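You operate a simulated robot arm through the tools that you are given. There is no shell and no other tool. Be economical: measure what you need, move in short steps, check, and stop when the job is done.

Carry out the task below with a simulated robot arm. There is one attempt and no reset: what you move stays moved.

TASK
Spray the rice crumbs off the bottom of the sink.
Fine: ring to spray, spout over them; then tap off, spout straight, ring back to stream.
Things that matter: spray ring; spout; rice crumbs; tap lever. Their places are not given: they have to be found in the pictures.

It is judged by the outcome, as a careful person would: the job done as asked, and still so three seconds after it is handed in. It fails if anything else is knocked over, pushed out of place, dropped, spilled or broken.

THE ROBOT
A 7-joint arm with a two-finger parallel gripper, fixed in place. Base frame: the origin is at the foot of the arm, x ahead of it, y to its left, z up. Lengths are in mm, angles in rad, forces in N, time in s.
Its first joint turns from -1.152 to 1.152 rad. Payload 1.57 kg.
Tool frame: the origin (TCP) lies between the finger pads and is the grasp point; the fingertips stand 30 mm ahead of it; z points along the fingers, y is the line along which they close. The gripper opens to 110 mm. The fingers are 24 mm wide and 12 mm thick; the gripper's body (48 by 112 mm) begins 78 mm behind the TCP.
Orientation is that of the tool frame in the base frame, as [roll, pitch, yaw] about the fixed x, y, z axes, in that order (R = Rz(yaw) Ry(pitch) Rx(roll)). With the fingers straight down and closing along the base's y, the tool's x points along the base's -x, its y along +y and its z along -z.

THE INTERFACE
- The arm moves only by the tool apply_moves. Its argument "targets" is a list of rows, each a list of 7 numbers: the turn, a rotation vector about the base's x, y, z in units of 45 degrees (1.0 is 45 degrees), then the shift along the base's x, y, z in units of 500 mm (1.0 is 500 mm), then the closure, from 0 (fully open) to 1 (shut). In form: [[ax, ay, az, tx, ty, tz, gripper], ...]. A call has 1 to 12 rows; each row is the pose to reach, as a shift and turn from the pose commanded when the call began. A call with a number of a shift or a turn outside -1 to 1 is refused whole. A row lasts 0.2 s, in which the tool goes at most 50 mm and 0.15 rad; a call with a longer step from one row to the next is refused whole, and so is a gripper value outside its range. A pose out of reach is approached as far as the arm can. The call stops where the force on the tool passes 70 N (or 10 N more than at its start, if that is more) or the arm is blocked; 0.2 s more then pass. The fingers move at their own pace (about 108 mm/s each) and stop on an object; they squeeze with about 43 N. The grip force told is the motor's: it shows also when the fingers shut on nothing. Time passes only in rows, and 0.2 s behind the last, so rows that repeat a pose let the fingers close. It gives the time, the measured TCP pose, the force on the tool (base axes), the opening and the grip force at its end, in the units of the frame above (readings bear some noise).
- Cameras (640 x 400 px; columns grow to the right, rows downward): "scene" is fixed at [169.8, -388.7, 1430]; the picture's right is [0.77, -0.64, 0.00], its down [-0.20, -0.24, -0.95] and it looks along [0.61, 0.73, -0.31] (base axes); focal length 362 px, centre (320, 200). "wrist" rides on the gripper at [-36, 0, -80] in the tool frame; the picture's right is [0.00, -1.00, 0.00], its down [0.97, 0.00, -0.24] and it looks along [0.24, 0.00, 0.97] (tool axes); focal length 218 px, centre (320, 200).
- camera(camera): a new picture of that camera. No time passes.
- probe_pixels(camera, pixels): for up to 12 pixels [column, row] of the newest picture of that camera ("zoom" is the newest enlarged one), the place [x, y, z] in the base frame of the surface seen there, good to about 3 mm. No time passes.
- close_up(camera, box): a new picture of the part [left, top, right, bottom] of that camera's present view, enlarged. No time passes.
- close_job(): hands the job in; it is judged then, once.

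Work in short steps. Measure before you move; look again where a grasp or a placing could have gone wrong, and mend it. You have 80 turns and 46 pictures in all, the two below and enlarged ones among them. Open the gripper and draw the arm clear of the work before you hand the job in, unless the task says otherwise; then end with one line.

The tools are called after "Emit:" as a command line: name --pt "numbers of a row" for each row, then --argument value for the rest, lists and objects as JSON in quotes. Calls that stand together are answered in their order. apply_moves: Moves the arm, as the interface text tells. Its arguments: {"type":"object","properties":{"targets":{"type":"array","items":{"type":"array","items":{"type":"number"}}}},"required":["targets"]} The other tools are called the same way: camera (camera) takes a picture; probe_pixels (camera, pixels) gives the place of the surface under pixels of a picture; close_up (camera, box) takes an enlarged picture of a part of a camera's view; close_job () hands the job in.

At the start:

```text
time_s: 0.0
tcp_pos: [343.2, -69.7, 1300.0]
tool_rot: [3.141, -0.001, -3.141]
contact_force: [0.1, 0.2, 0.7]
width: 110.1
gripper_force: 0.0
```

scene: 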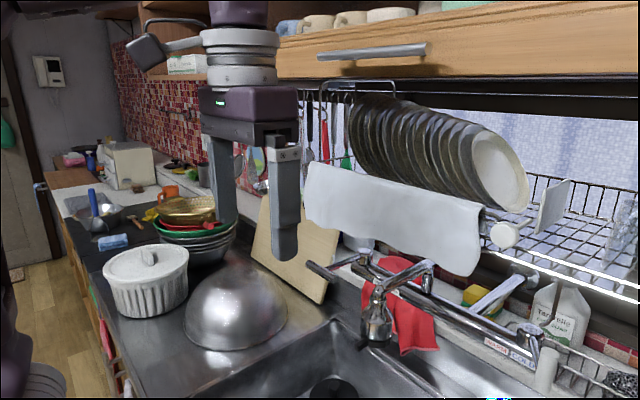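
wrist: 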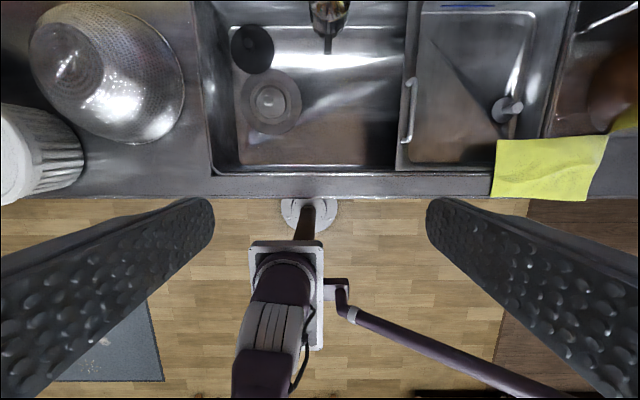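

The scene view shows the tap near (390,290) and the wrist view shows the sink. I'll enlarge both to find the lever, ring and crumbs.

Emit:
close_up --camera "scene" --box '[290, 230, 562, 400]'

Emit:
close_up --camera "wrist" --box '[190, 0, 510, 200]'

```text
2.35 times, centred on (426, 315) of scene
```

zoom: 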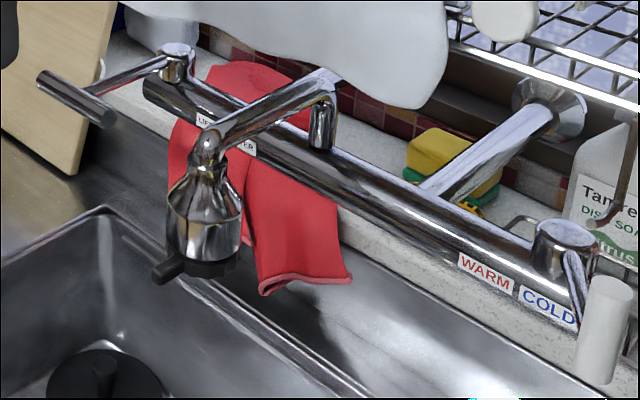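

```text
2.00 times, centred on (350, 100) of wrist
```

zoom: 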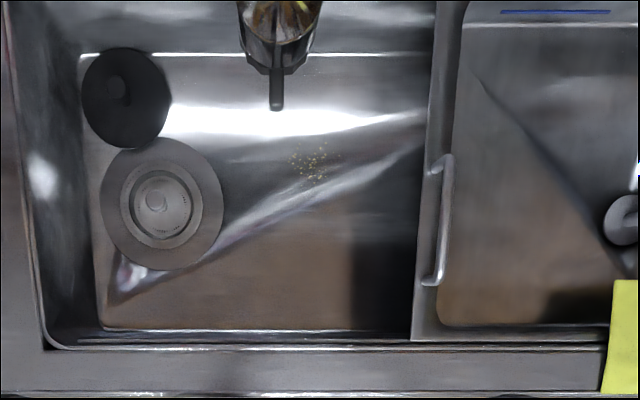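

Crumbs are at wrist-zoom (312,160). I'll probe them and then zoom in on the tap labels.

Emit:
probe_pixels --camera "zoom" --pixels '[[312, 160], [295, 150], [325, 178], [276, 105], [276, 75], [252, 65], [302, 65], [260, 20], [163, 200], [345, 250], [50, 345], [430, 345]]'

Emit:
close_up --camera "scene" --box '[300, 240, 450, 360]'

```text
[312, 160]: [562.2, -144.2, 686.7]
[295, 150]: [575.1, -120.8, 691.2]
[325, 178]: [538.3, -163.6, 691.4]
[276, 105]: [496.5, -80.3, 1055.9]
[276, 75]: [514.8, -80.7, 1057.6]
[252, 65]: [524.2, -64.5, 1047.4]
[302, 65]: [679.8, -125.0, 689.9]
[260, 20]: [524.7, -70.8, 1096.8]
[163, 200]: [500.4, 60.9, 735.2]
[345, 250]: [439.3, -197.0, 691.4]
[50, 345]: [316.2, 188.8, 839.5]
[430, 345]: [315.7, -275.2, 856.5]
```

```text
3.33 times, centred on (375, 300) of scene
```

zoom: 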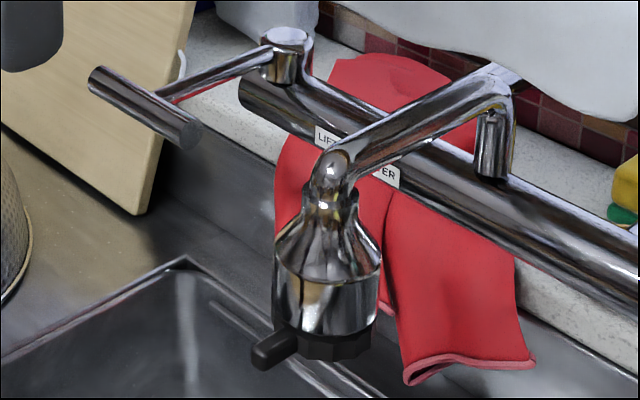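

Emit:
probe_pixels --camera "zoom" --pixels '[[98, 84], [185, 130], [140, 105], [165, 88], [250, 62], [285, 35], [285, 65], [335, 165], [492, 85], [490, 160], [262, 355], [290, 340]]'

Emit:
probe_pixels --camera "scene" --pixels '[[375, 310], [384, 332], [377, 340], [394, 345], [364, 341], [410, 345], [384, 300], [413, 312], [390, 289], [440, 296], [470, 312], [410, 265]]'

```text
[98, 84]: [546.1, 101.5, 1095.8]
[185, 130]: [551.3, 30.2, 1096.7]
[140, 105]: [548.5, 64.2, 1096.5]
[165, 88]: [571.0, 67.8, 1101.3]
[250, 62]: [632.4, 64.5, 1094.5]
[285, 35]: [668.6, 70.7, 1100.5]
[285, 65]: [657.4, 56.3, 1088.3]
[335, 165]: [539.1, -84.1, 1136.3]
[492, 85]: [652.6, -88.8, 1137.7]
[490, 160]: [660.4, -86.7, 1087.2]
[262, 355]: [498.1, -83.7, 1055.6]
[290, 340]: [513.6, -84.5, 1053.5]
```

```text
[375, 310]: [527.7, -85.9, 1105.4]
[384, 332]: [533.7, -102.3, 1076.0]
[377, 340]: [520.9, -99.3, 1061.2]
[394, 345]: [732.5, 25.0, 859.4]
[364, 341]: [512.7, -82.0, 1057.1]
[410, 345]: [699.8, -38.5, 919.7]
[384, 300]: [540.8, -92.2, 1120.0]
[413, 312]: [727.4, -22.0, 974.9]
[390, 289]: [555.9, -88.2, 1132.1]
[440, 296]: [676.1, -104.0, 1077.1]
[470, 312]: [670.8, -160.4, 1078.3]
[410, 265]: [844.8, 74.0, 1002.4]
```

Layout: the lever handle runs along y at x≈555, y 28..103, z≈1092. The spout pivots at about (662,-85). The head is at (535,-83) and the ring tab at (497,-82,1056), pointing toward me. The crumbs are at (562,-143). I'll tilt the tool and move closer to look for ring markings.

Emit:
apply_moves --pt "0 -0.17 0 0.02 -0.004 -0.05 0" --pt "0 -0.34 0 0.04 -0.008 -0.1 0" --pt "0 -0.51 0 0.06 -0.012 -0.15 0" --pt "0 -0.68 0 0.08 -0.016 -0.2 0" --pt "0 -0.85 0 0.1 -0.02 -0.25 0" --pt "0 -1 0 0.114 -0.02 -0.3 0"

Emit:
camera --camera "wrist"

```text
time_s: 1.4
tcp_pos: [398.2, -78.6, 1150.2]
tool_rot: [3.141, 0.787, -3.141]
contact_force: [-0.2, -0.1, 0.8]
width: 110.2
gripper_force: 0.1
```

```text
40 pictures are left
```

wrist: 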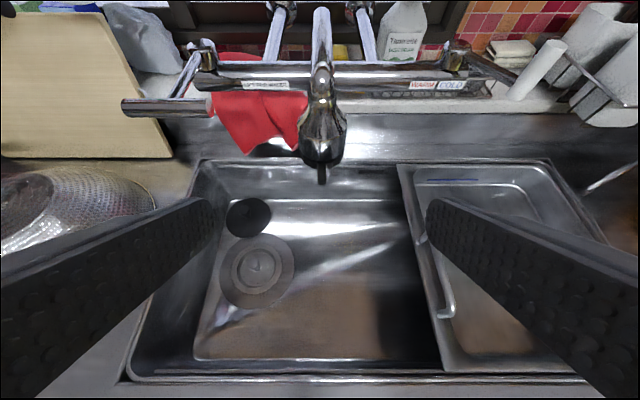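

Emit:
close_up --camera "wrist" --box '[272, 50, 368, 200]'

Emit:
close_up --camera "wrist" --box '[110, 40, 330, 180]'

```text
2.67 times, centred on (320, 125) of wrist
```

zoom: 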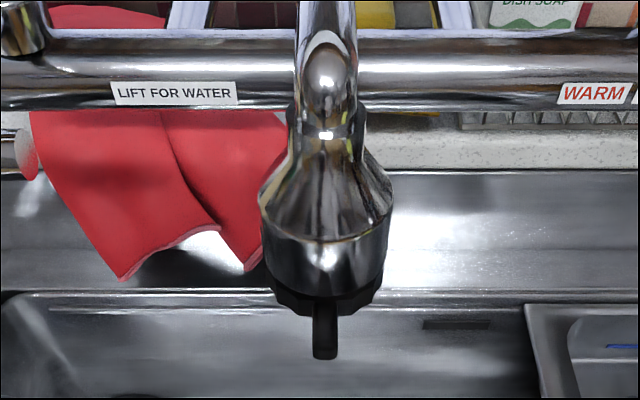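

```text
2.86 times, centred on (220, 110) of wrist
```

zoom: 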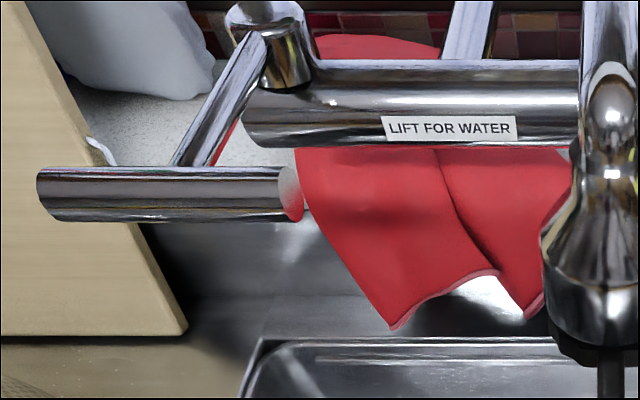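

No markings are visible on the ring. I'll probe the tab and head edges precisely before gripping the tab.

Emit:
close_up --camera "wrist" --box '[288, 110, 352, 190]'

```text
5.00 times, centred on (320, 150) of wrist
```

zoom: 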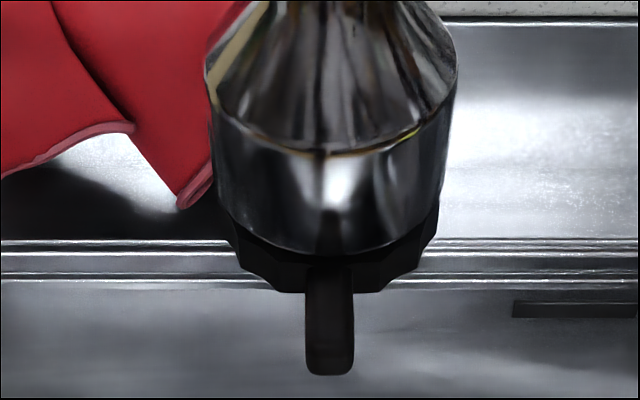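

Emit:
probe_pixels --camera "zoom" --pixels '[[330, 340], [330, 300], [310, 330], [350, 330], [330, 365], [330, 240], [330, 170], [215, 130], [450, 130], [250, 265], [420, 260], [330, 275]]'

```text
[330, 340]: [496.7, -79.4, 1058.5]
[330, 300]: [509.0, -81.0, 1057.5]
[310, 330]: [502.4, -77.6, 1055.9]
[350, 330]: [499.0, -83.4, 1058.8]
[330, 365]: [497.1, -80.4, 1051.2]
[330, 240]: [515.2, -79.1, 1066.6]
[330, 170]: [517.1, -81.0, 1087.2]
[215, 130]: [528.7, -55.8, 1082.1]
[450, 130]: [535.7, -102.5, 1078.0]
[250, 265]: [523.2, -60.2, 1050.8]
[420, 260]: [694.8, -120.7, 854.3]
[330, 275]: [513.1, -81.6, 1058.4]
```

Ring axis is at about (540,-80.5) and the tab spans x 496..516, z 1048..1058, 8 mm wide. I'll advance along the tool axis with half-closed fingers to straddle the tab.

Emit:
apply_moves --pt "0 0 0 0.043 -0.001 -0.042 0.5" --pt "0 0 0 0.086 -0.002 -0.084 0.6" --pt "0 0 0 0.128 -0.002 -0.125 0.6" --pt "0 0 0 0.155 -0.002 -0.15 0.6" --pt "0 0 0 0.171 -0.002 -0.166 0.6"

Emit:
camera --camera "wrist"

Emit:
close_up --camera "scene" --box '[300, 240, 450, 360]'

```text
time_s: 2.6
tcp_pos: [465.7, -76.2, 1106.9]
tool_rot: [-3.043, 0.807, -3.071]
contact_force: [-0.9, 0.3, -0.4]
width: 44.2
gripper_force: 0.1
out of reach, approached as far as the arm can: row 3, 4, 5
```

```text
36 pictures are left
```

wrist: 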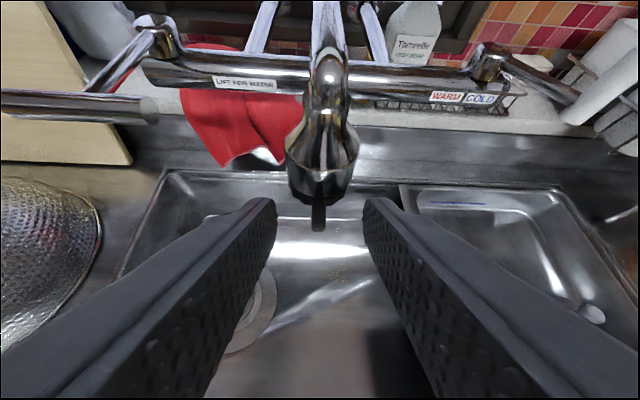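

```text
3.33 times, centred on (375, 300) of scene
```

zoom: 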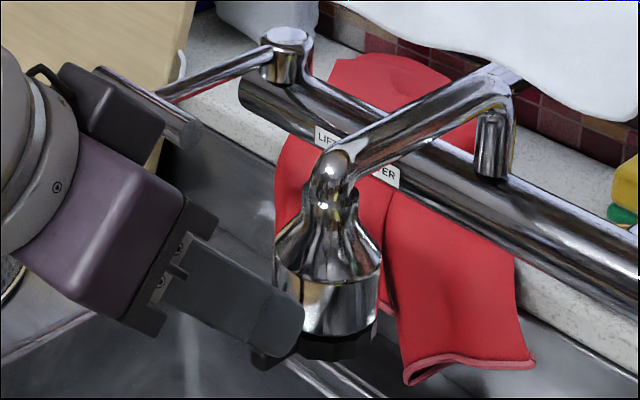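

Tilt 45° is out of reach this low. I'll back off a little and see what the commanded reference is, then use about 20° tilt.

Emit:
apply_moves --pt "0 0 0 -0.05 0 0.05 0.6" --pt "0 0 0 -0.1 0 0.1 0.6"

```text
time_s: 3.2
tcp_pos: [453.1, -82.5, 1111.1]
tool_rot: [-3.014, 0.783, -3.058]
contact_force: [-0.3, 0.7, 0.3]
width: 43.8
gripper_force: 0.2
out of reach, approached as far as the arm can: row 1, 2
```

Emit:
apply_moves --pt "0 0.1 0 -0.04 0 0.05 0.6" --pt "0 0.25 0 -0.05 0 0.1 0.6" --pt "0 0.4 0 -0.05 0 0.1 0.6" --pt "0 0.555 0 -0.05 0 0.1 0.6" --pt "0 0.555 0 -0.05 0 0.1 0.6"

```text
time_s: 4.4
tcp_pos: [408.3, -79.7, 1166.7]
tool_rot: [3.141, 0.349, 3.141]
contact_force: [0.5, 0.3, 1.3]
width: 44.1
gripper_force: 0.2
```

Now at tilt 20° exactly with the reference clear. I'll advance to straddle the tab.

Emit:
apply_moves --pt "0 0 0 0.03 0 -0.06 0.6" --pt "0 0 0 0.06 0 -0.12 0.6" --pt "0 0 0 0.1 0 -0.19 0.6" --pt "0 0 0 0.14 0 -0.19 0.6" --pt "0 0 0 0.163 0 -0.19 0.6"

Emit:
camera --camera "wrist"

Emit:
close_up --camera "scene" --box '[300, 240, 450, 360]'

```text
time_s: 5.6
tcp_pos: [490.6, -78.3, 1071.7]
tool_rot: [-3.141, 0.348, 3.141]
contact_force: [0.9, -0.4, 0.0]
width: 44.0
gripper_force: 0.1
```

```text
34 pictures are left
```

wrist: 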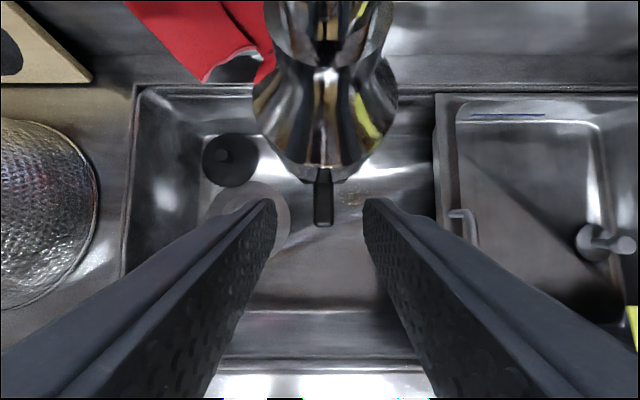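

```text
3.33 times, centred on (375, 300) of scene
```

zoom: 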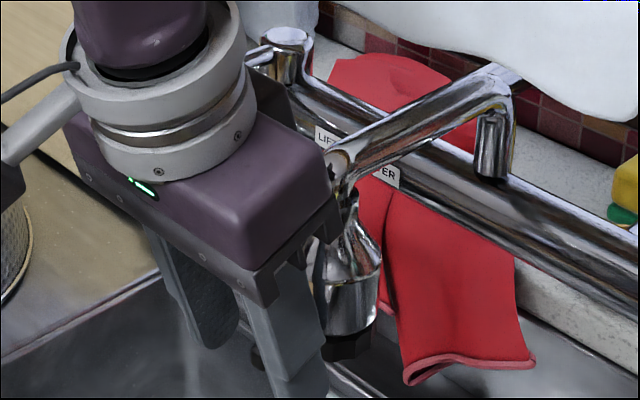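

The tab (323,205) is between the fingertips, so I'll close on it.

Emit:
apply_moves --pt "0 0 0 0 0 0 0.85" --pt "0 0 0 0 0 0 1" --pt "0 0 0 0 0 0 1"

Emit:
camera --camera "wrist"

```text
time_s: 6.4
tcp_pos: [490.7, -78.9, 1072.2]
tool_rot: [-3.142, 0.348, -3.14]
contact_force: [1.3, -0.8, -2.8]
width: 9.5
gripper_force: 27.9
```

```text
32 pictures are left
```

wrist: 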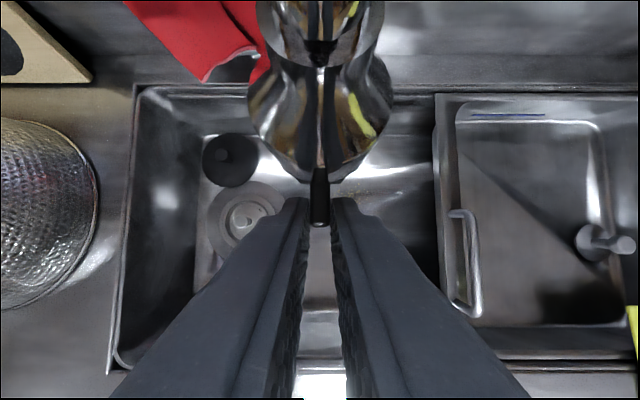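

Tab gripped (9.5 mm). I'll turn it a little about the head axis, counter-clockwise (the free side), and watch the force.

Emit:
apply_moves --pt "0 0 0.127 0.0005 -0.0098 0 1" --pt "0 0 0.2546 0.002 -0.0195 0 1" --pt "0 0 0.382 0.0044 -0.029 0 1"

Emit:
camera --camera "wrist"

Emit:
camera --camera "scene"

```text
time_s: 7.2
tcp_pos: [493.0, -93.1, 1072.4]
tool_rot: [3.14, 0.348, -2.84]
contact_force: [7.0, -1.2, -18.7]
width: 9.8
gripper_force: 28.1
```

```text
31 pictures are left
```

wrist: 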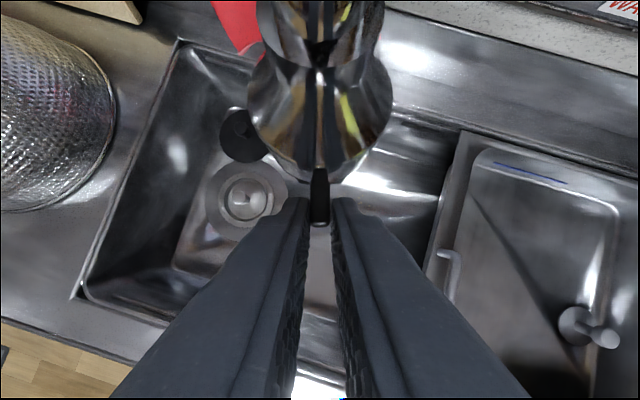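

```text
30 pictures are left
```

scene: 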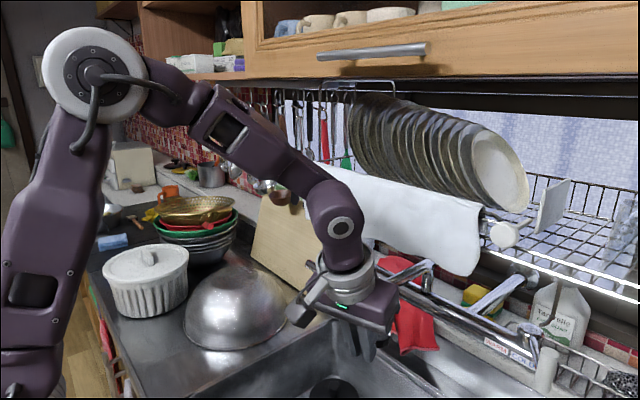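

The ring followed with modest force and the head stayed in place. Turning on to about 45°.

Emit:
apply_moves --pt "0 0 0.153 0.0041 -0.011 0 1" --pt "0 0 0.306 0.0096 -0.0214 0 1" --pt "0 0 0.458 0.0162 -0.0311 0 1" --pt "0 0 0.611 0.0239 -0.04 0 1"

Emit:
camera --camera "wrist"

```text
time_s: 8.2
tcp_pos: [505.5, -114.2, 1073.3]
tool_rot: [-3.141, 0.349, -2.36]
contact_force: [3.3, -0.6, -23.9]
width: 10.2
gripper_force: 28.0
```

```text
29 pictures are left
```

wrist: 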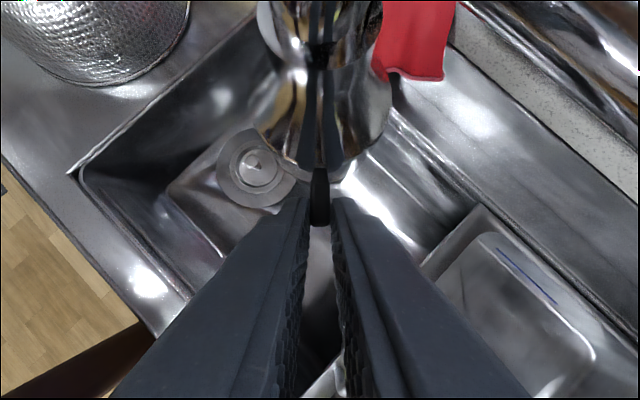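

Emit:
apply_moves --pt "0 0 0.178 0.0103 -0.009 0 1" --pt "0 0 0.357 0.0218 -0.0166 0 1" --pt "0 0 0.535 0.0342 -0.0224 0 1"

Emit:
camera --camera "wrist"

Emit:
close_up --camera "scene" --box '[300, 240, 450, 360]'

```text
time_s: 9.0
tcp_pos: [519.6, -128.0, 1071.9]
tool_rot: [3.14, 0.347, -1.941]
contact_force: [-30.5, -9.3, 15.7]
width: 11.5
gripper_force: 28.8
```

```text
28 pictures are left
```

wrist: 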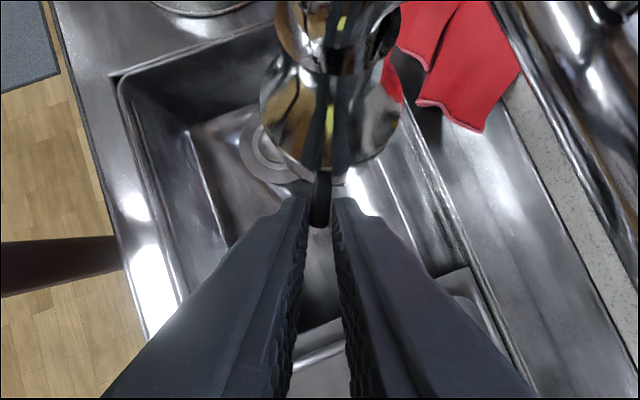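

```text
3.33 times, centred on (375, 300) of scene
```

zoom: 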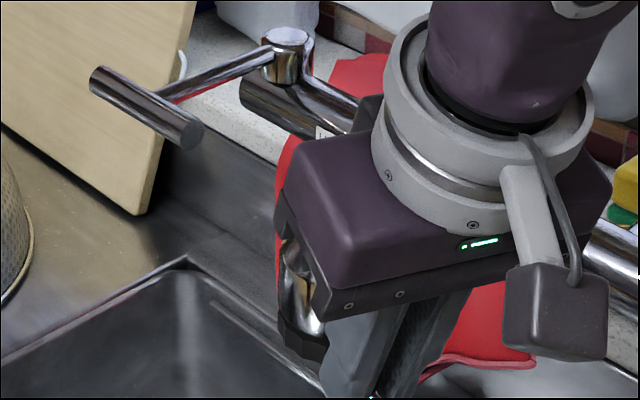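

Force rose to 30 N and the tab twisted slightly in the grip, so there is a stop near 60°. I'll release and back out radially to see where the ring stays.

Emit:
apply_moves --pt "0 0 -0.1 -0.002 0.002 0 0.8" --pt "0 0 -0.1 -0.002 0.002 0 0.6" --pt "0 0 -0.1 -0.016 -0.035 0 0.6" --pt "0 0 -0.1 -0.035 -0.09 0 0.6" --pt "0 0 -0.1 -0.06 -0.14 0.06 0.6" --pt "0 0 -0.1 -0.1 -0.16 0.12 0.6"

Emit:
camera --camera "wrist"

Emit:
camera --camera "scene"

```text
time_s: 10.4
tcp_pos: [471.8, -207.4, 1134.4]
tool_rot: [3.14, 0.349, -2.019]
contact_force: [0.3, -0.4, 0.7]
width: 43.7
gripper_force: 0.0
```

```text
26 pictures are left
```

wrist: 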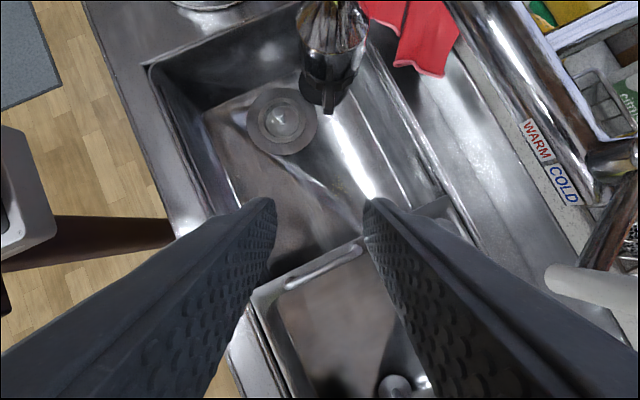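

```text
25 pictures are left
```

scene: 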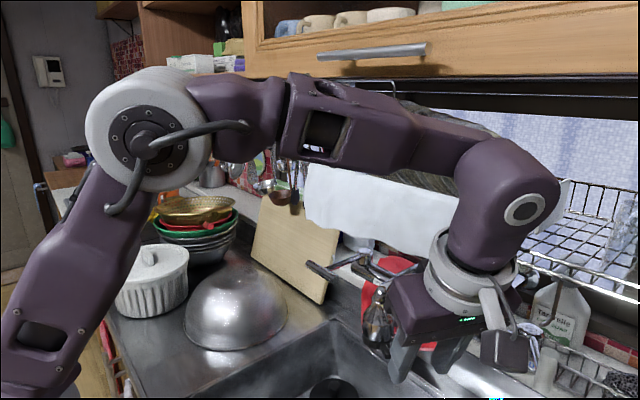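

Emit:
close_up --camera "wrist" --box '[270, 0, 400, 120]'

Emit:
close_up --camera "scene" --box '[340, 240, 430, 370]'

```text
3.33 times, centred on (335, 60) of wrist
```

zoom: 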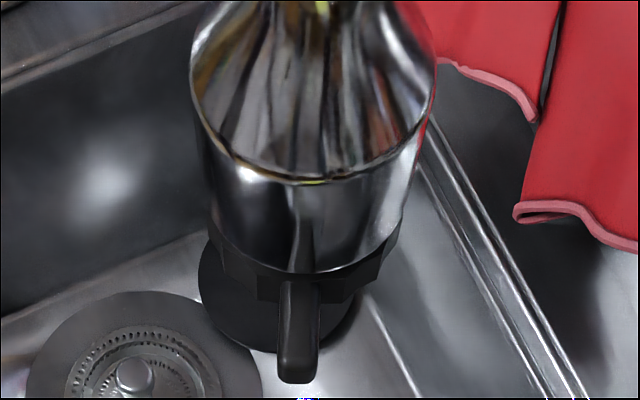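

```text
3.08 times, centred on (385, 305) of scene
```

zoom: 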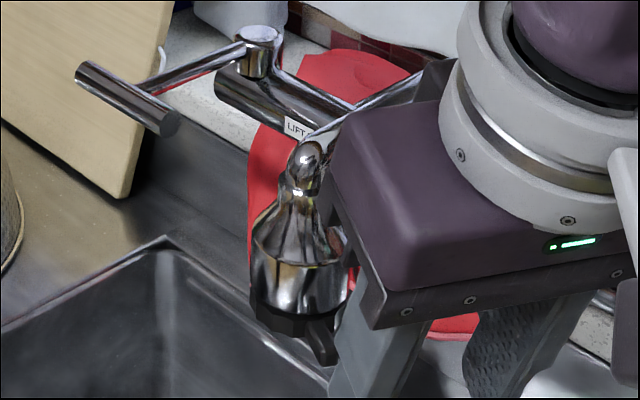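

Emit:
probe_pixels --camera "zoom" --pixels '[[322, 350], [300, 320], [308, 155], [255, 280], [345, 280], [300, 280]]'

Emit:
probe_pixels --camera "wrist" --pixels '[[329, 112], [329, 92], [310, 65], [332, 70], [352, 65], [306, 20]]'

```text
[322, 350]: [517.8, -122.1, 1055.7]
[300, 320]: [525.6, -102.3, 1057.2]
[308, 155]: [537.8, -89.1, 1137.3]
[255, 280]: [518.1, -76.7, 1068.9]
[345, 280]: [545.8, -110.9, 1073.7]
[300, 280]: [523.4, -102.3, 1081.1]
```

```text
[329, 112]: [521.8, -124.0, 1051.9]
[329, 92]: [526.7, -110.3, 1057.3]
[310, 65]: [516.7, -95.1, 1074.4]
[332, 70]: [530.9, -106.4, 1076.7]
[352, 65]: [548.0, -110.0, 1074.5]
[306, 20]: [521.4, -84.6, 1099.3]
```

The tab tip is now at about (520,-123) and the head centre about (540,-87), so the ring is turned about 60° to its stop. Next I'll go round to the front of the head to grip it and swing the spout.

Emit:
apply_moves --pt "0 0 -0.16 -0.02 0.03 0.01 0.2" --pt "0 0 -0.32 -0.04 0.06 0.016 0.2" --pt "0 0 -0.48 -0.06 0.1 0.016 0.2" --pt "0 0 -0.64 -0.08 0.14 0.016 0.2" --pt "0 0 -0.8 -0.085 0.18 0.016 0.2" --pt "0 0 -0.95 -0.085 0.22 0.016 0.2"

Emit:
apply_moves --pt "0 0 -0.15 0 0.01 -0.03 0.2" --pt "0 0 -0.3 0 0.0188 -0.06 0.2" --pt "0 0 -0.401 0.02 0.0188 -0.078 0.2" --pt "0 0 -0.401 0.06 0.0188 -0.078 0.3"

Emit:
camera --camera "wrist"

```text
time_s: 11.8
tcp_pos: [427.8, -95.6, 1140.0]
tool_rot: [-3.141, 0.352, -2.768]
contact_force: [0.3, 0.3, -0.1]
width: 88.1
gripper_force: 0.1
```

```text
time_s: 12.8
tcp_pos: [459.8, -85.5, 1102.9]
tool_rot: [-3.141, 0.349, -3.082]
contact_force: [1.1, 0.1, 0.1]
width: 77.1
gripper_force: 0.0
```

```text
22 pictures are left
```

wrist: 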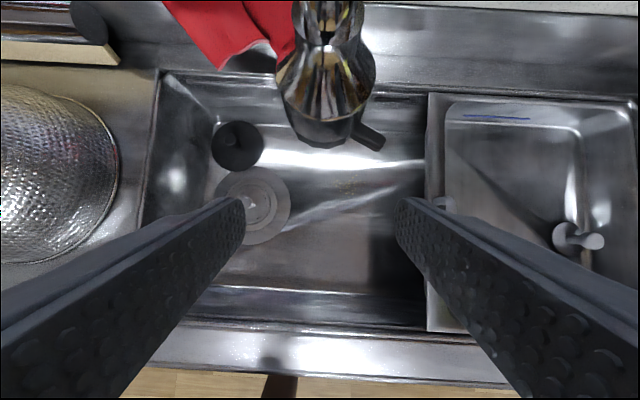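

The head is well between the fingers, and the tips stay above the tab. I'll advance and close on the head.

Emit:
apply_moves --pt "0 0 0 0.05 0 0 0.3" --pt "0 0 0 0.1 0 0 0.3" --pt "0 0 0 0.129 0 0 0.3" --pt "0 0 0 0.129 0 0 0.5" --pt "0 0 0 0.129 0 0 0.62" --pt "0 0 0 0.129 0 0 0.62"

Emit:
camera --camera "wrist"

```text
time_s: 14.2
tcp_pos: [523.4, -86.8, 1101.8]
tool_rot: [-3.14, 0.349, -3.079]
contact_force: [-0.1, 0.1, 0.6]
width: 49.2
gripper_force: 44.9
```

```text
21 pictures are left
```

wrist: 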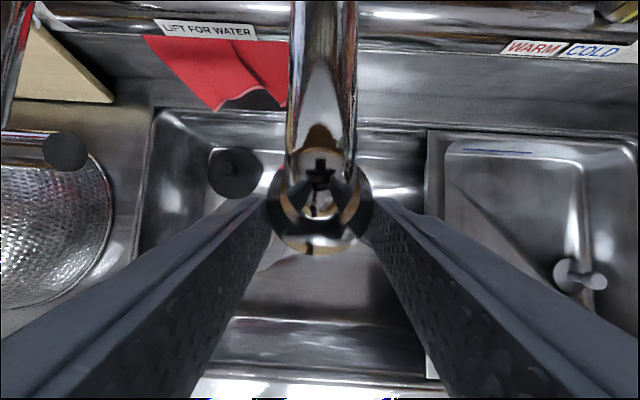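

Head gripped (49 mm). I'll swing the spout about its pivot, near (667,-79.5), by 28° so it stands over the crumbs.

Emit:
apply_moves --pt "0 0 0.157 0.004 -0.035 0 0.62" --pt "0 0 0.3145 0.0124 -0.0692 0 0.62" --pt "0 0 0.4717 0.0248 -0.1022 0 0.62" --pt "0 0 0.629 0.0412 -0.1334 0 0.62" --pt "0 0 0.629 0.0412 -0.1334 0 0.62"

Emit:
camera --camera "wrist"

```text
time_s: 15.4
tcp_pos: [544.2, -153.0, 1101.9]
tool_rot: [-3.141, 0.347, -2.585]
contact_force: [-11.4, -10.0, -2.1]
width: 49.4
gripper_force: 45.1
```

```text
20 pictures are left
```

wrist: 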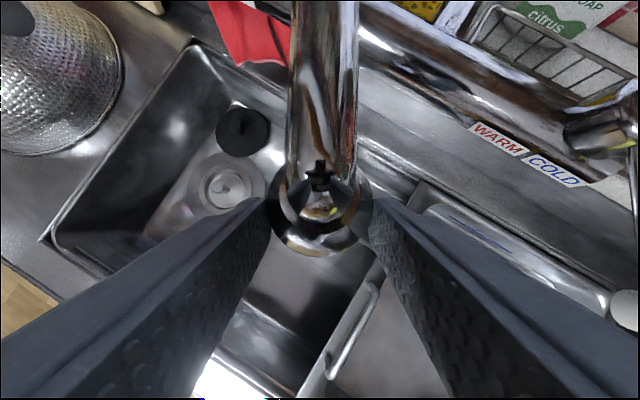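

The spout swung over. I'll release, back out radially, raise and look.

Emit:
apply_moves --pt "0 0 0 0 0 0 0.45" --pt "0 0 0 0 0 0 0.35" --pt "0 0 0 -0.06 -0.036 0 0.35" --pt "0 0 0 -0.13 -0.078 0 0.35" --pt "0 0 0 -0.19 -0.078 0.06 0.35" --pt "0 0 0 -0.25 -0.04 0.12 0.35" --pt "0 0 0 -0.3 0.02 0.16 0.35"

Emit:
camera --camera "wrist"

Emit:
camera --camera "scene"

```text
time_s: 17.0
tcp_pos: [396.7, -144.3, 1180.7]
tool_rot: [-3.141, 0.347, -2.587]
contact_force: [-0.6, 0.1, -0.7]
width: 71.4
gripper_force: 0.1
```

```text
19 pictures are left
```

wrist: 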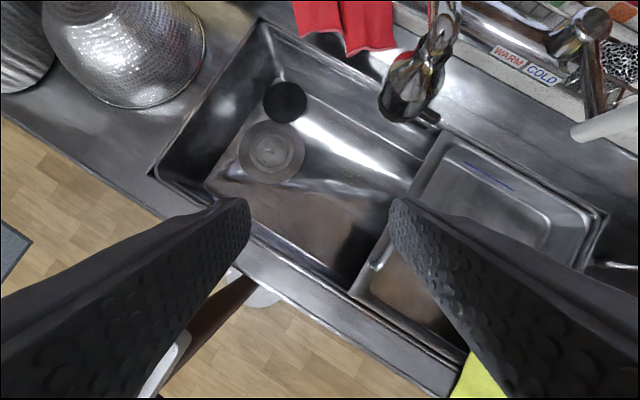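

```text
18 pictures are left
```

scene: 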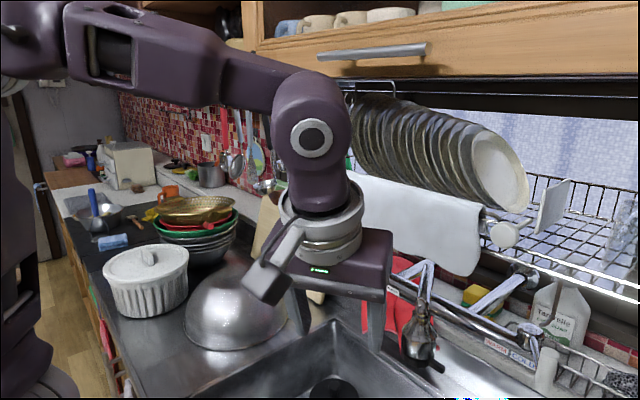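

Emit:
close_up --camera "wrist" --box '[300, 40, 460, 200]'

Emit:
probe_pixels --camera "scene" --pixels '[[440, 210], [400, 200], [465, 270], [415, 320], [408, 345], [432, 345], [443, 370], [425, 265]]'

```text
2.50 times, centred on (380, 120) of wrist
```

zoom: 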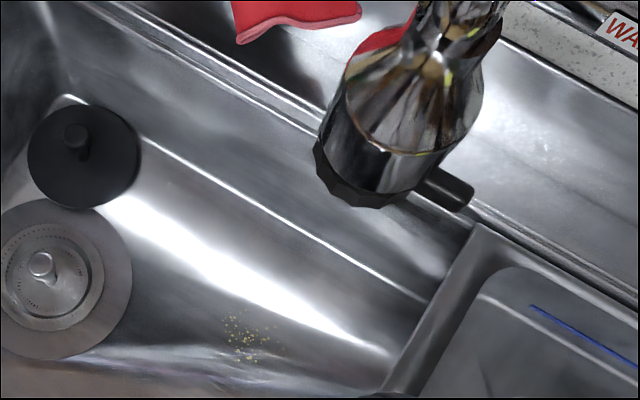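

```text
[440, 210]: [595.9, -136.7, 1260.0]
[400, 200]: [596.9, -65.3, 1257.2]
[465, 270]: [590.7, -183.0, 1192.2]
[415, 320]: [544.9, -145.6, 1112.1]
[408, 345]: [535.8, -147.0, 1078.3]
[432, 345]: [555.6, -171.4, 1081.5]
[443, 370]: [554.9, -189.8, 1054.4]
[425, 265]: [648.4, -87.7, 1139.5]
```

The spout head is now at about (560,-147), over the crumbs. The lever handle is next. The white cloth hangs at x≈595, z≥1190, so I'll approach from the front and grip the handle by its two ends (along y). Turning the tool straight in front of the lever and looking.

Emit:
probe_pixels --camera "zoom" --pixels '[[245, 335], [230, 322], [262, 350], [345, 190], [420, 160], [370, 200]]'

Emit:
apply_moves --pt "0 0 -0.15 0 0.08 0 0.1" --pt "0 0 -0.3 0 0.16 0 0" --pt "0 0 -0.45 0.01 0.24 0 0" --pt "0 0 -0.6 0.02 0.32 0 0" --pt "0 0 -0.707 0.03 0.38 -0.02 0" --pt "0 0 -0.707 0.04 0.42 -0.03 0"

Emit:
camera --camera "wrist"

```text
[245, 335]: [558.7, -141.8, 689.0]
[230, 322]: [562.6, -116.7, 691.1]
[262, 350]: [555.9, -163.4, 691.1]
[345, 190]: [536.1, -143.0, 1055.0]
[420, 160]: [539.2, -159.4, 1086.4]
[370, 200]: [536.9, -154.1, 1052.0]
```

```text
time_s: 18.4
tcp_pos: [412.9, 66.7, 1167.4]
tool_rot: [-3.14, 0.348, -3.141]
contact_force: [0.1, 0.1, -0.4]
width: 110.0
gripper_force: 0.0
```

```text
16 pictures are left
```

wrist: 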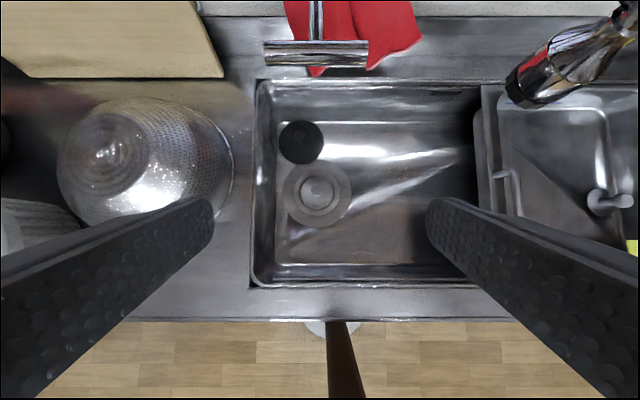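

Emit:
probe_pixels --camera "wrist" --pixels '[[267, 46], [267, 60], [366, 46], [366, 60], [316, 45], [316, 60], [315, 15], [222, 70], [205, 30], [220, 60], [195, 70], [150, 60]]'

```text
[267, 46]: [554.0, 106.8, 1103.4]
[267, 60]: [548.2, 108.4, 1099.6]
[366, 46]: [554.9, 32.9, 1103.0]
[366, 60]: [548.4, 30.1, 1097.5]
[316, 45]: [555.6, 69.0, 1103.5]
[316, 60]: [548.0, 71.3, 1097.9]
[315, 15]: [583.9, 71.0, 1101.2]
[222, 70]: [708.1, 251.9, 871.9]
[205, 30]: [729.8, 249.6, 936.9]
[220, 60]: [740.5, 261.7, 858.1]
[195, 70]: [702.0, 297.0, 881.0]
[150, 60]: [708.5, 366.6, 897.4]
```

Handle: centre (557,69,1094), ends at y 30 and 108. The cutting board is far behind. I'll approach with a bit more tilt (28°), straddling the ends.

Emit:
apply_moves --pt "0 -0.06 0 0.05 0.0064 -0.04 0" --pt "0 -0.12 0 0.1 0.0064 -0.08 0" --pt "0 -0.178 0 0.15 0.0064 -0.116 0" --pt "0 -0.178 0 0.17 0.0064 -0.116 0"

```text
time_s: 19.4
tcp_pos: [501.0, 70.8, 1109.2]
tool_rot: [3.14, 0.49, -3.141]
contact_force: [0.1, -0.6, 0.3]
width: 109.9
gripper_force: 0.0
```

Emit:
apply_moves --pt "0 0 0 0.05 0 0 0" --pt "0 0 0 0.1 0 0 0" --pt "0 0 0 0.1 0 0 0"

Emit:
camera --camera "wrist"

Emit:
camera --camera "scene"

```text
time_s: 20.2
tcp_pos: [550.9, 69.9, 1110.6]
tool_rot: [3.14, 0.488, 3.14]
contact_force: [0.2, 0.7, 0.3]
width: 110.2
gripper_force: 0.1
```

```text
15 pictures are left
```

wrist: 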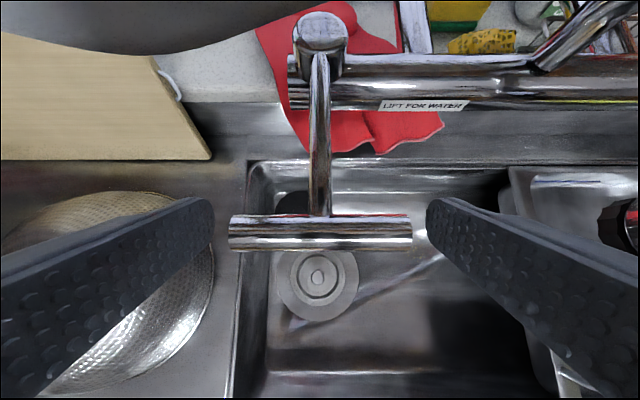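

```text
14 pictures are left
```

scene: 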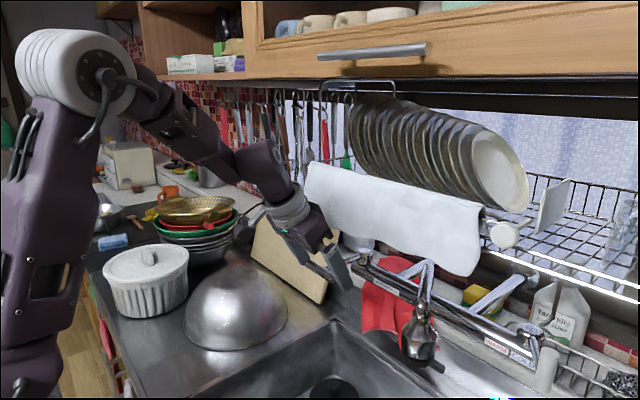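

A grey shape shows at the top left of the wrist view; I'll check where it is before lifting.

Emit:
probe_pixels --camera "wrist" --pixels '[[170, 35], [60, 20], [230, 20], [320, 225], [320, 245], [232, 232], [410, 232]]'

Emit:
probe_pixels --camera "scene" --pixels '[[308, 170], [310, 225], [330, 200], [345, 235], [370, 245]]'

```text
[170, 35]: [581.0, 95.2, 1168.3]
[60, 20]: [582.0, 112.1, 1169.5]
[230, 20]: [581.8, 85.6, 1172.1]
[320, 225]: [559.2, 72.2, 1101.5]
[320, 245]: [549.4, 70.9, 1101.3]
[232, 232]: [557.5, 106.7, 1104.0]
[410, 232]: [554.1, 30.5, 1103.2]
```

```text
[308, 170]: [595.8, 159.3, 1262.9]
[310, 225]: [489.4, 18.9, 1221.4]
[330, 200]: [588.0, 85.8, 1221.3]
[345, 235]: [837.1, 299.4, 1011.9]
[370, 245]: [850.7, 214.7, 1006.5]
```

The cloth hem is at x≈581, z≈1168, so I'll lift only modestly and lean back as I go. Closing on the handle ends.

Emit:
apply_moves --pt "0 0 0 0 0 -0.002 0.2" --pt "0 0 0 0 0 -0.002 0.36" --pt "0 0 0 0 0 -0.002 0.4"

```text
time_s: 21.0
tcp_pos: [551.2, 69.0, 1109.0]
tool_rot: [-3.141, 0.494, -3.141]
contact_force: [6.7, -5.0, 9.9]
width: 96.7
gripper_force: 45.3
```

Width stopped at 97 mm, more than expected. Looking.

Emit:
camera --camera "wrist"

```text
13 pictures are left
```

wrist: 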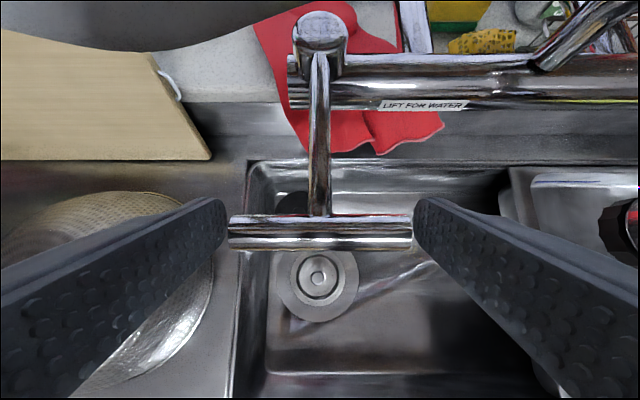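

The fingertips sit right at both handle ends (228 and 412 px) with 45 N grip. I'll lift about 15° along the lever's arc and watch.

Emit:
apply_moves --pt "0 0 0 0.0005 0 0.012 0.4" --pt "0 0 0 0.002 0 0.028 0.4" --pt "0 0 0 0.004 0 0.042 0.4" --pt "0 0 0 0.0076 0 0.057 0.4"

Emit:
camera --camera "wrist"

Emit:
camera --camera "scene"

```text
time_s: 22.0
tcp_pos: [551.6, 68.9, 1134.8]
tool_rot: [3.14, 0.486, 3.141]
contact_force: [-10.2, 2.0, -9.9]
width: 96.7
gripper_force: 44.9
```

```text
12 pictures are left
```

wrist: 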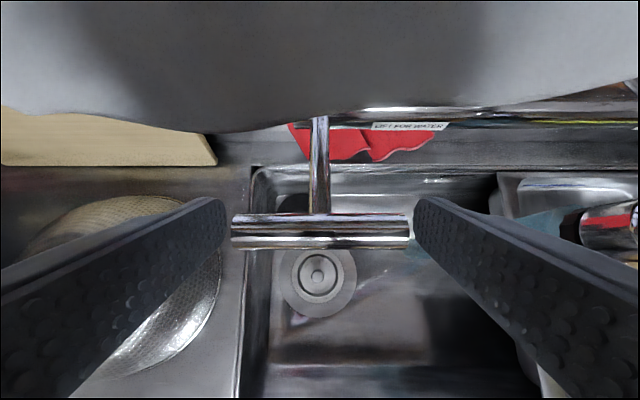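

```text
11 pictures are left
```

scene: 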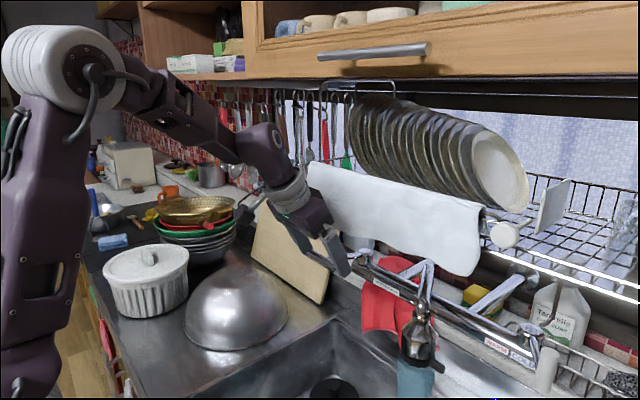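

The lever followed and water is coming out below the head (415,380). I'll hold it for a couple of seconds, then check the crumbs.

Emit:
apply_moves --pt "0 0 0 0 0 0 0.4" --pt "0 0 0 0 0 0 0.4" --pt "0 0 0 0 0 0 0.4" --pt "0 0 0 0 0 0 0.4" --pt "0 0 0 0 0 0 0.4" --pt "0 0 0 0 0 0 0.4" --pt "0 0 0 0 0 0 0.4" --pt "0 0 0 0 0 0 0.4" --pt "0 0 0 0 0 0 0.4" --pt "0 0 0 0 0 0 0.4" --pt "0 0 0 0 0 0 0.4" --pt "0 0 0 0 0 0 0.4"

Emit:
close_up --camera "scene" --box '[340, 270, 500, 400]'

Emit:
close_up --camera "wrist" --box '[260, 170, 640, 400]'

```text
time_s: 24.6
tcp_pos: [552.1, 70.7, 1136.8]
tool_rot: [3.141, 0.489, 3.141]
contact_force: [-21.5, 0.5, -0.6]
width: 96.7
gripper_force: 45.3
```

```text
3.08 times, centred on (420, 335) of scene
```

zoom: 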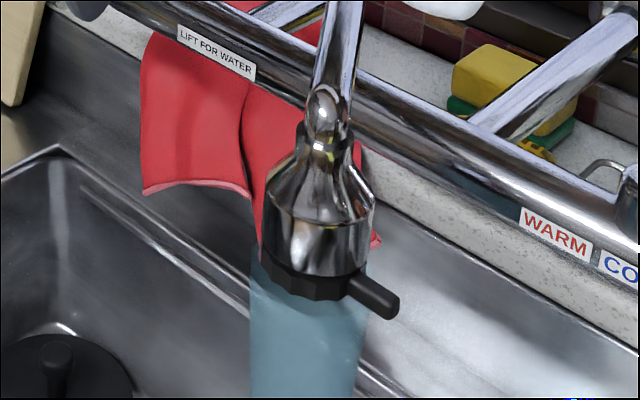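

```text
1.68 times, centred on (450, 285) of wrist
```

zoom: 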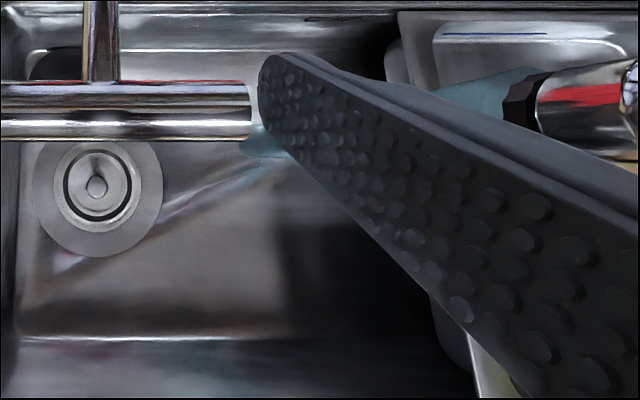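

Wide spray confirmed. I'll hold another 2.4 s, then push the lever back down.

Emit:
apply_moves --pt "0 0 0 0 0 0 0.4" --pt "0 0 0 0 0 0 0.4" --pt "0 0 0 0 0 0 0.4" --pt "0 0 0 0 0 0 0.4" --pt "0 0 0 0 0 0 0.4" --pt "0 0 0 0 0 0 0.4" --pt "0 0 0 0 0 0 0.4" --pt "0 0 0 0 0 0 0.4" --pt "0 0 0 0 0 0 0.4" --pt "0 0 0 0 0 0 0.4" --pt "0 0 0 0 0 0 0.4" --pt "0 0 0 0 0 0 0.4"

Emit:
apply_moves --pt "0 0 0 -0.0036 0 -0.015 0.4" --pt "0 0 0 -0.0056 0 -0.029 0.4" --pt "0 0 0 -0.007 0 -0.045 0.4" --pt "0 0 0 -0.0076 0 -0.057 0.4" --pt "0 0 0 -0.0076 0 -0.064 0.4" --pt "0 0 0 -0.0076 0 -0.064 0.4"

Emit:
camera --camera "scene"

```text
time_s: 27.2
tcp_pos: [552.4, 69.3, 1136.3]
tool_rot: [-3.141, 0.49, 3.141]
contact_force: [-16.6, -1.4, 2.8]
width: 97.0
gripper_force: 44.7
```

```text
time_s: 28.6
tcp_pos: [550.6, 70.9, 1105.8]
tool_rot: [3.141, 0.492, 3.14]
contact_force: [8.0, -3.6, 32.9]
width: 96.8
gripper_force: 44.9
```

```text
8 pictures are left
```

scene: 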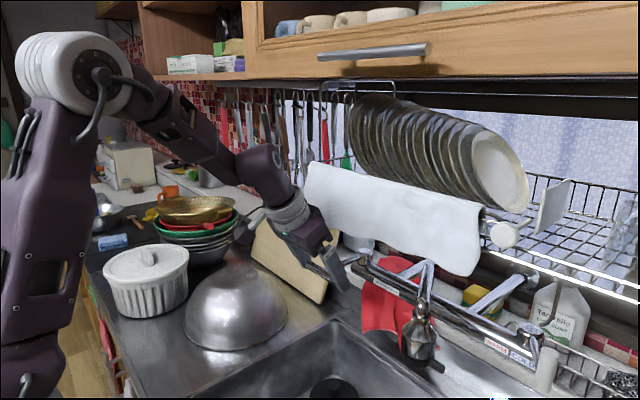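

Water is off and the lever is pressed on its stop (33 N). I'll release, back out, and return to the viewing pose by the spout.

Emit:
apply_moves --pt "0 0 0 0 0 0.005 0.1" --pt "0 0 0 0 0 0.005 0" --pt "0 0 0 -0.06 0 0.005 0" --pt "0 0 0 -0.13 0 0.02 0" --pt "0 0.1 0 -0.2 0 0.08 0" --pt "0 0.178 0 -0.27 -0.01 0.14 0" --pt "0 0.178 0 -0.3 -0.09 0.155 0.2" --pt "0 0.178 0 -0.31 -0.18 0.155 0.3" --pt "0 0.178 0 -0.31 -0.27 0.155 0.3" --pt "0 0.178 0 -0.31 -0.36 0.155 0.3" --pt "0 0.178 0 -0.31 -0.426 0.155 0.3"

Emit:
apply_moves --pt "0 0 0.176 0 0 0 0.3" --pt "0 0 0.353 0 0 0 0.3" --pt "0 0 0.529 0 0 0 0.3" --pt "0 0 0.705 0 0 0 0.3"

Emit:
close_up --camera "wrist" --box '[260, 0, 500, 200]'

```text
time_s: 31.0
tcp_pos: [393.2, -142.7, 1181.1]
tool_rot: [3.141, 0.349, 3.142]
contact_force: [0.5, 0.2, -0.2]
width: 76.9
gripper_force: 0.0
```

```text
time_s: 32.0
tcp_pos: [393.7, -142.9, 1182.4]
tool_rot: [-3.14, 0.35, -2.59]
contact_force: [-1.0, -0.3, 0.5]
width: 76.9
gripper_force: 0.1
```

```text
2.00 times, centred on (380, 100) of wrist
```

zoom: 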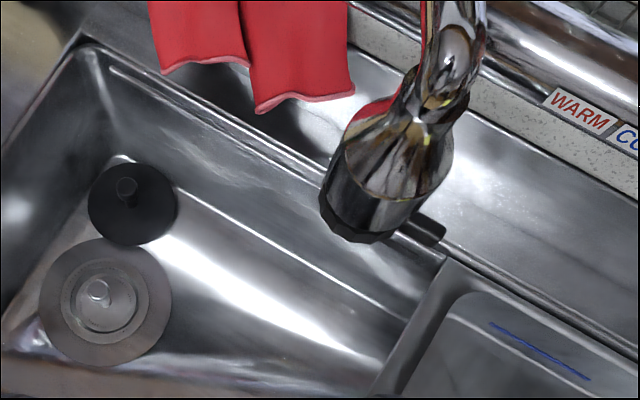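

The crumbs are gone (they would be at about (260,348) here). Now I'll grip the head again and swing the spout straight.

Emit:
apply_moves --pt "0 0 0 0.01 -0.05 -0.03 0.3" --pt "0 0 0 0.05 -0.09 -0.08 0.3" --pt "0 0 0 0.1 -0.1 -0.13 0.3" --pt "0 0 0 0.17 -0.098 -0.16 0.3" --pt "0 0 0 0.235 -0.059 -0.16 0.3" --pt "0 0 0 0.3 -0.02 -0.16 0.3" --pt "0 0 0 0.3 -0.02 -0.16 0.5" --pt "0 0 0 0.3 -0.02 -0.16 0.62" --pt "0 0 0 0.3 -0.02 -0.16 0.62"

```text
time_s: 34.0
tcp_pos: [545.7, -154.8, 1102.9]
tool_rot: [3.14, 0.348, -2.587]
contact_force: [3.7, 1.7, -2.3]
width: 49.4
gripper_force: 45.2
```

Gripped the head again (49.4 mm). Swinging back to straight.

Emit:
apply_moves --pt "0 0 -0.157 -0.0164 0.0312 0 0.62" --pt "0 0 -0.3145 -0.0288 0.0642 0 0.62" --pt "0 0 -0.472 -0.0372 0.0984 0 0.62" --pt "0 0 -0.629 -0.0412 0.1334 0 0.62" --pt "0 0 -0.675 -0.0418 0.1436 0 0.62" --pt "0 0 -0.675 -0.0418 0.1436 0 0.62" --pt "0 0 -0.675 -0.0418 0.1436 0 0.45" --pt "0 0 -0.675 -0.0418 0.1436 0 0.3"

```text
time_s: 35.8
tcp_pos: [523.1, -79.8, 1101.6]
tool_rot: [3.14, 0.346, -3.118]
contact_force: [1.1, 0.3, 0.7]
width: 76.7
gripper_force: 0.1
```

Released with the spout straight. Going round to the tab, which should be at about 60°, to turn the ring back.

Emit:
apply_moves --pt "0 0 0 -0.06 0 0 0.3" --pt "0 0 0 -0.12 0 0 0.3" --pt "0 0 0.17 -0.15 -0.05 0.02 0.4" --pt "0 0 0.34 -0.15 -0.1 0.02 0.6" --pt "0 0 0.51 -0.14 -0.15 0.02 0.6" --pt "0 0 0.68 -0.12 -0.19 0.02 0.6" --pt "0 0 0.85 -0.1 -0.21 0.02 0.6"

Emit:
apply_moves --pt "0 0 0.15 0 0 -0.02 0.6" --pt "0 0 0.3 0.01 0.01 -0.05 0.6" --pt "0 0 0.444 0.0266 0.031 -0.078 0.6"

Emit:
camera --camera "wrist"

```text
time_s: 37.4
tcp_pos: [472.2, -186.1, 1111.7]
tool_rot: [3.141, 0.351, -2.449]
contact_force: [0.4, -0.2, -0.1]
width: 43.9
gripper_force: 0.0
```

```text
time_s: 38.2
tcp_pos: [487.0, -169.8, 1071.5]
tool_rot: [-3.14, 0.349, -2.101]
contact_force: [0.2, -0.4, -0.2]
width: 44.1
gripper_force: 0.1
```

```text
6 pictures are left
```

wrist: 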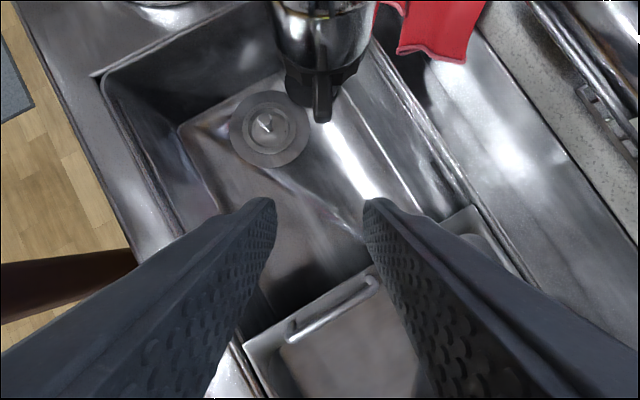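

The tab points straight at the gripper (321,95). Quick probe, then advance and grip.

Emit:
probe_pixels --camera "wrist" --pixels '[[322, 118], [321, 90], [290, 60], [355, 60], [322, 50]]'

Emit:
apply_moves --pt "0 0 0 0.02 0.034 0 0.6" --pt "0 0 0 0.04 0.068 0 0.6" --pt "0 0 0 0.0556 0.0948 0 0.6" --pt "0 0 0 0.0556 0.0948 0 0.85" --pt "0 0 0 0.0556 0.0948 0 1" --pt "0 0 0 0.0556 0.0948 0 1"

```text
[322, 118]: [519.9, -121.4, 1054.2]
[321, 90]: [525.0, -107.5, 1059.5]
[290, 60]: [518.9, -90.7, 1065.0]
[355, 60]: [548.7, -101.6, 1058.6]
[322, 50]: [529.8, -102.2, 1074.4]
```

```text
time_s: 39.6
tcp_pos: [514.0, -123.2, 1071.7]
tool_rot: [-3.139, 0.349, -2.102]
contact_force: [7.4, -0.2, -2.9]
width: 10.0
gripper_force: 28.0
```

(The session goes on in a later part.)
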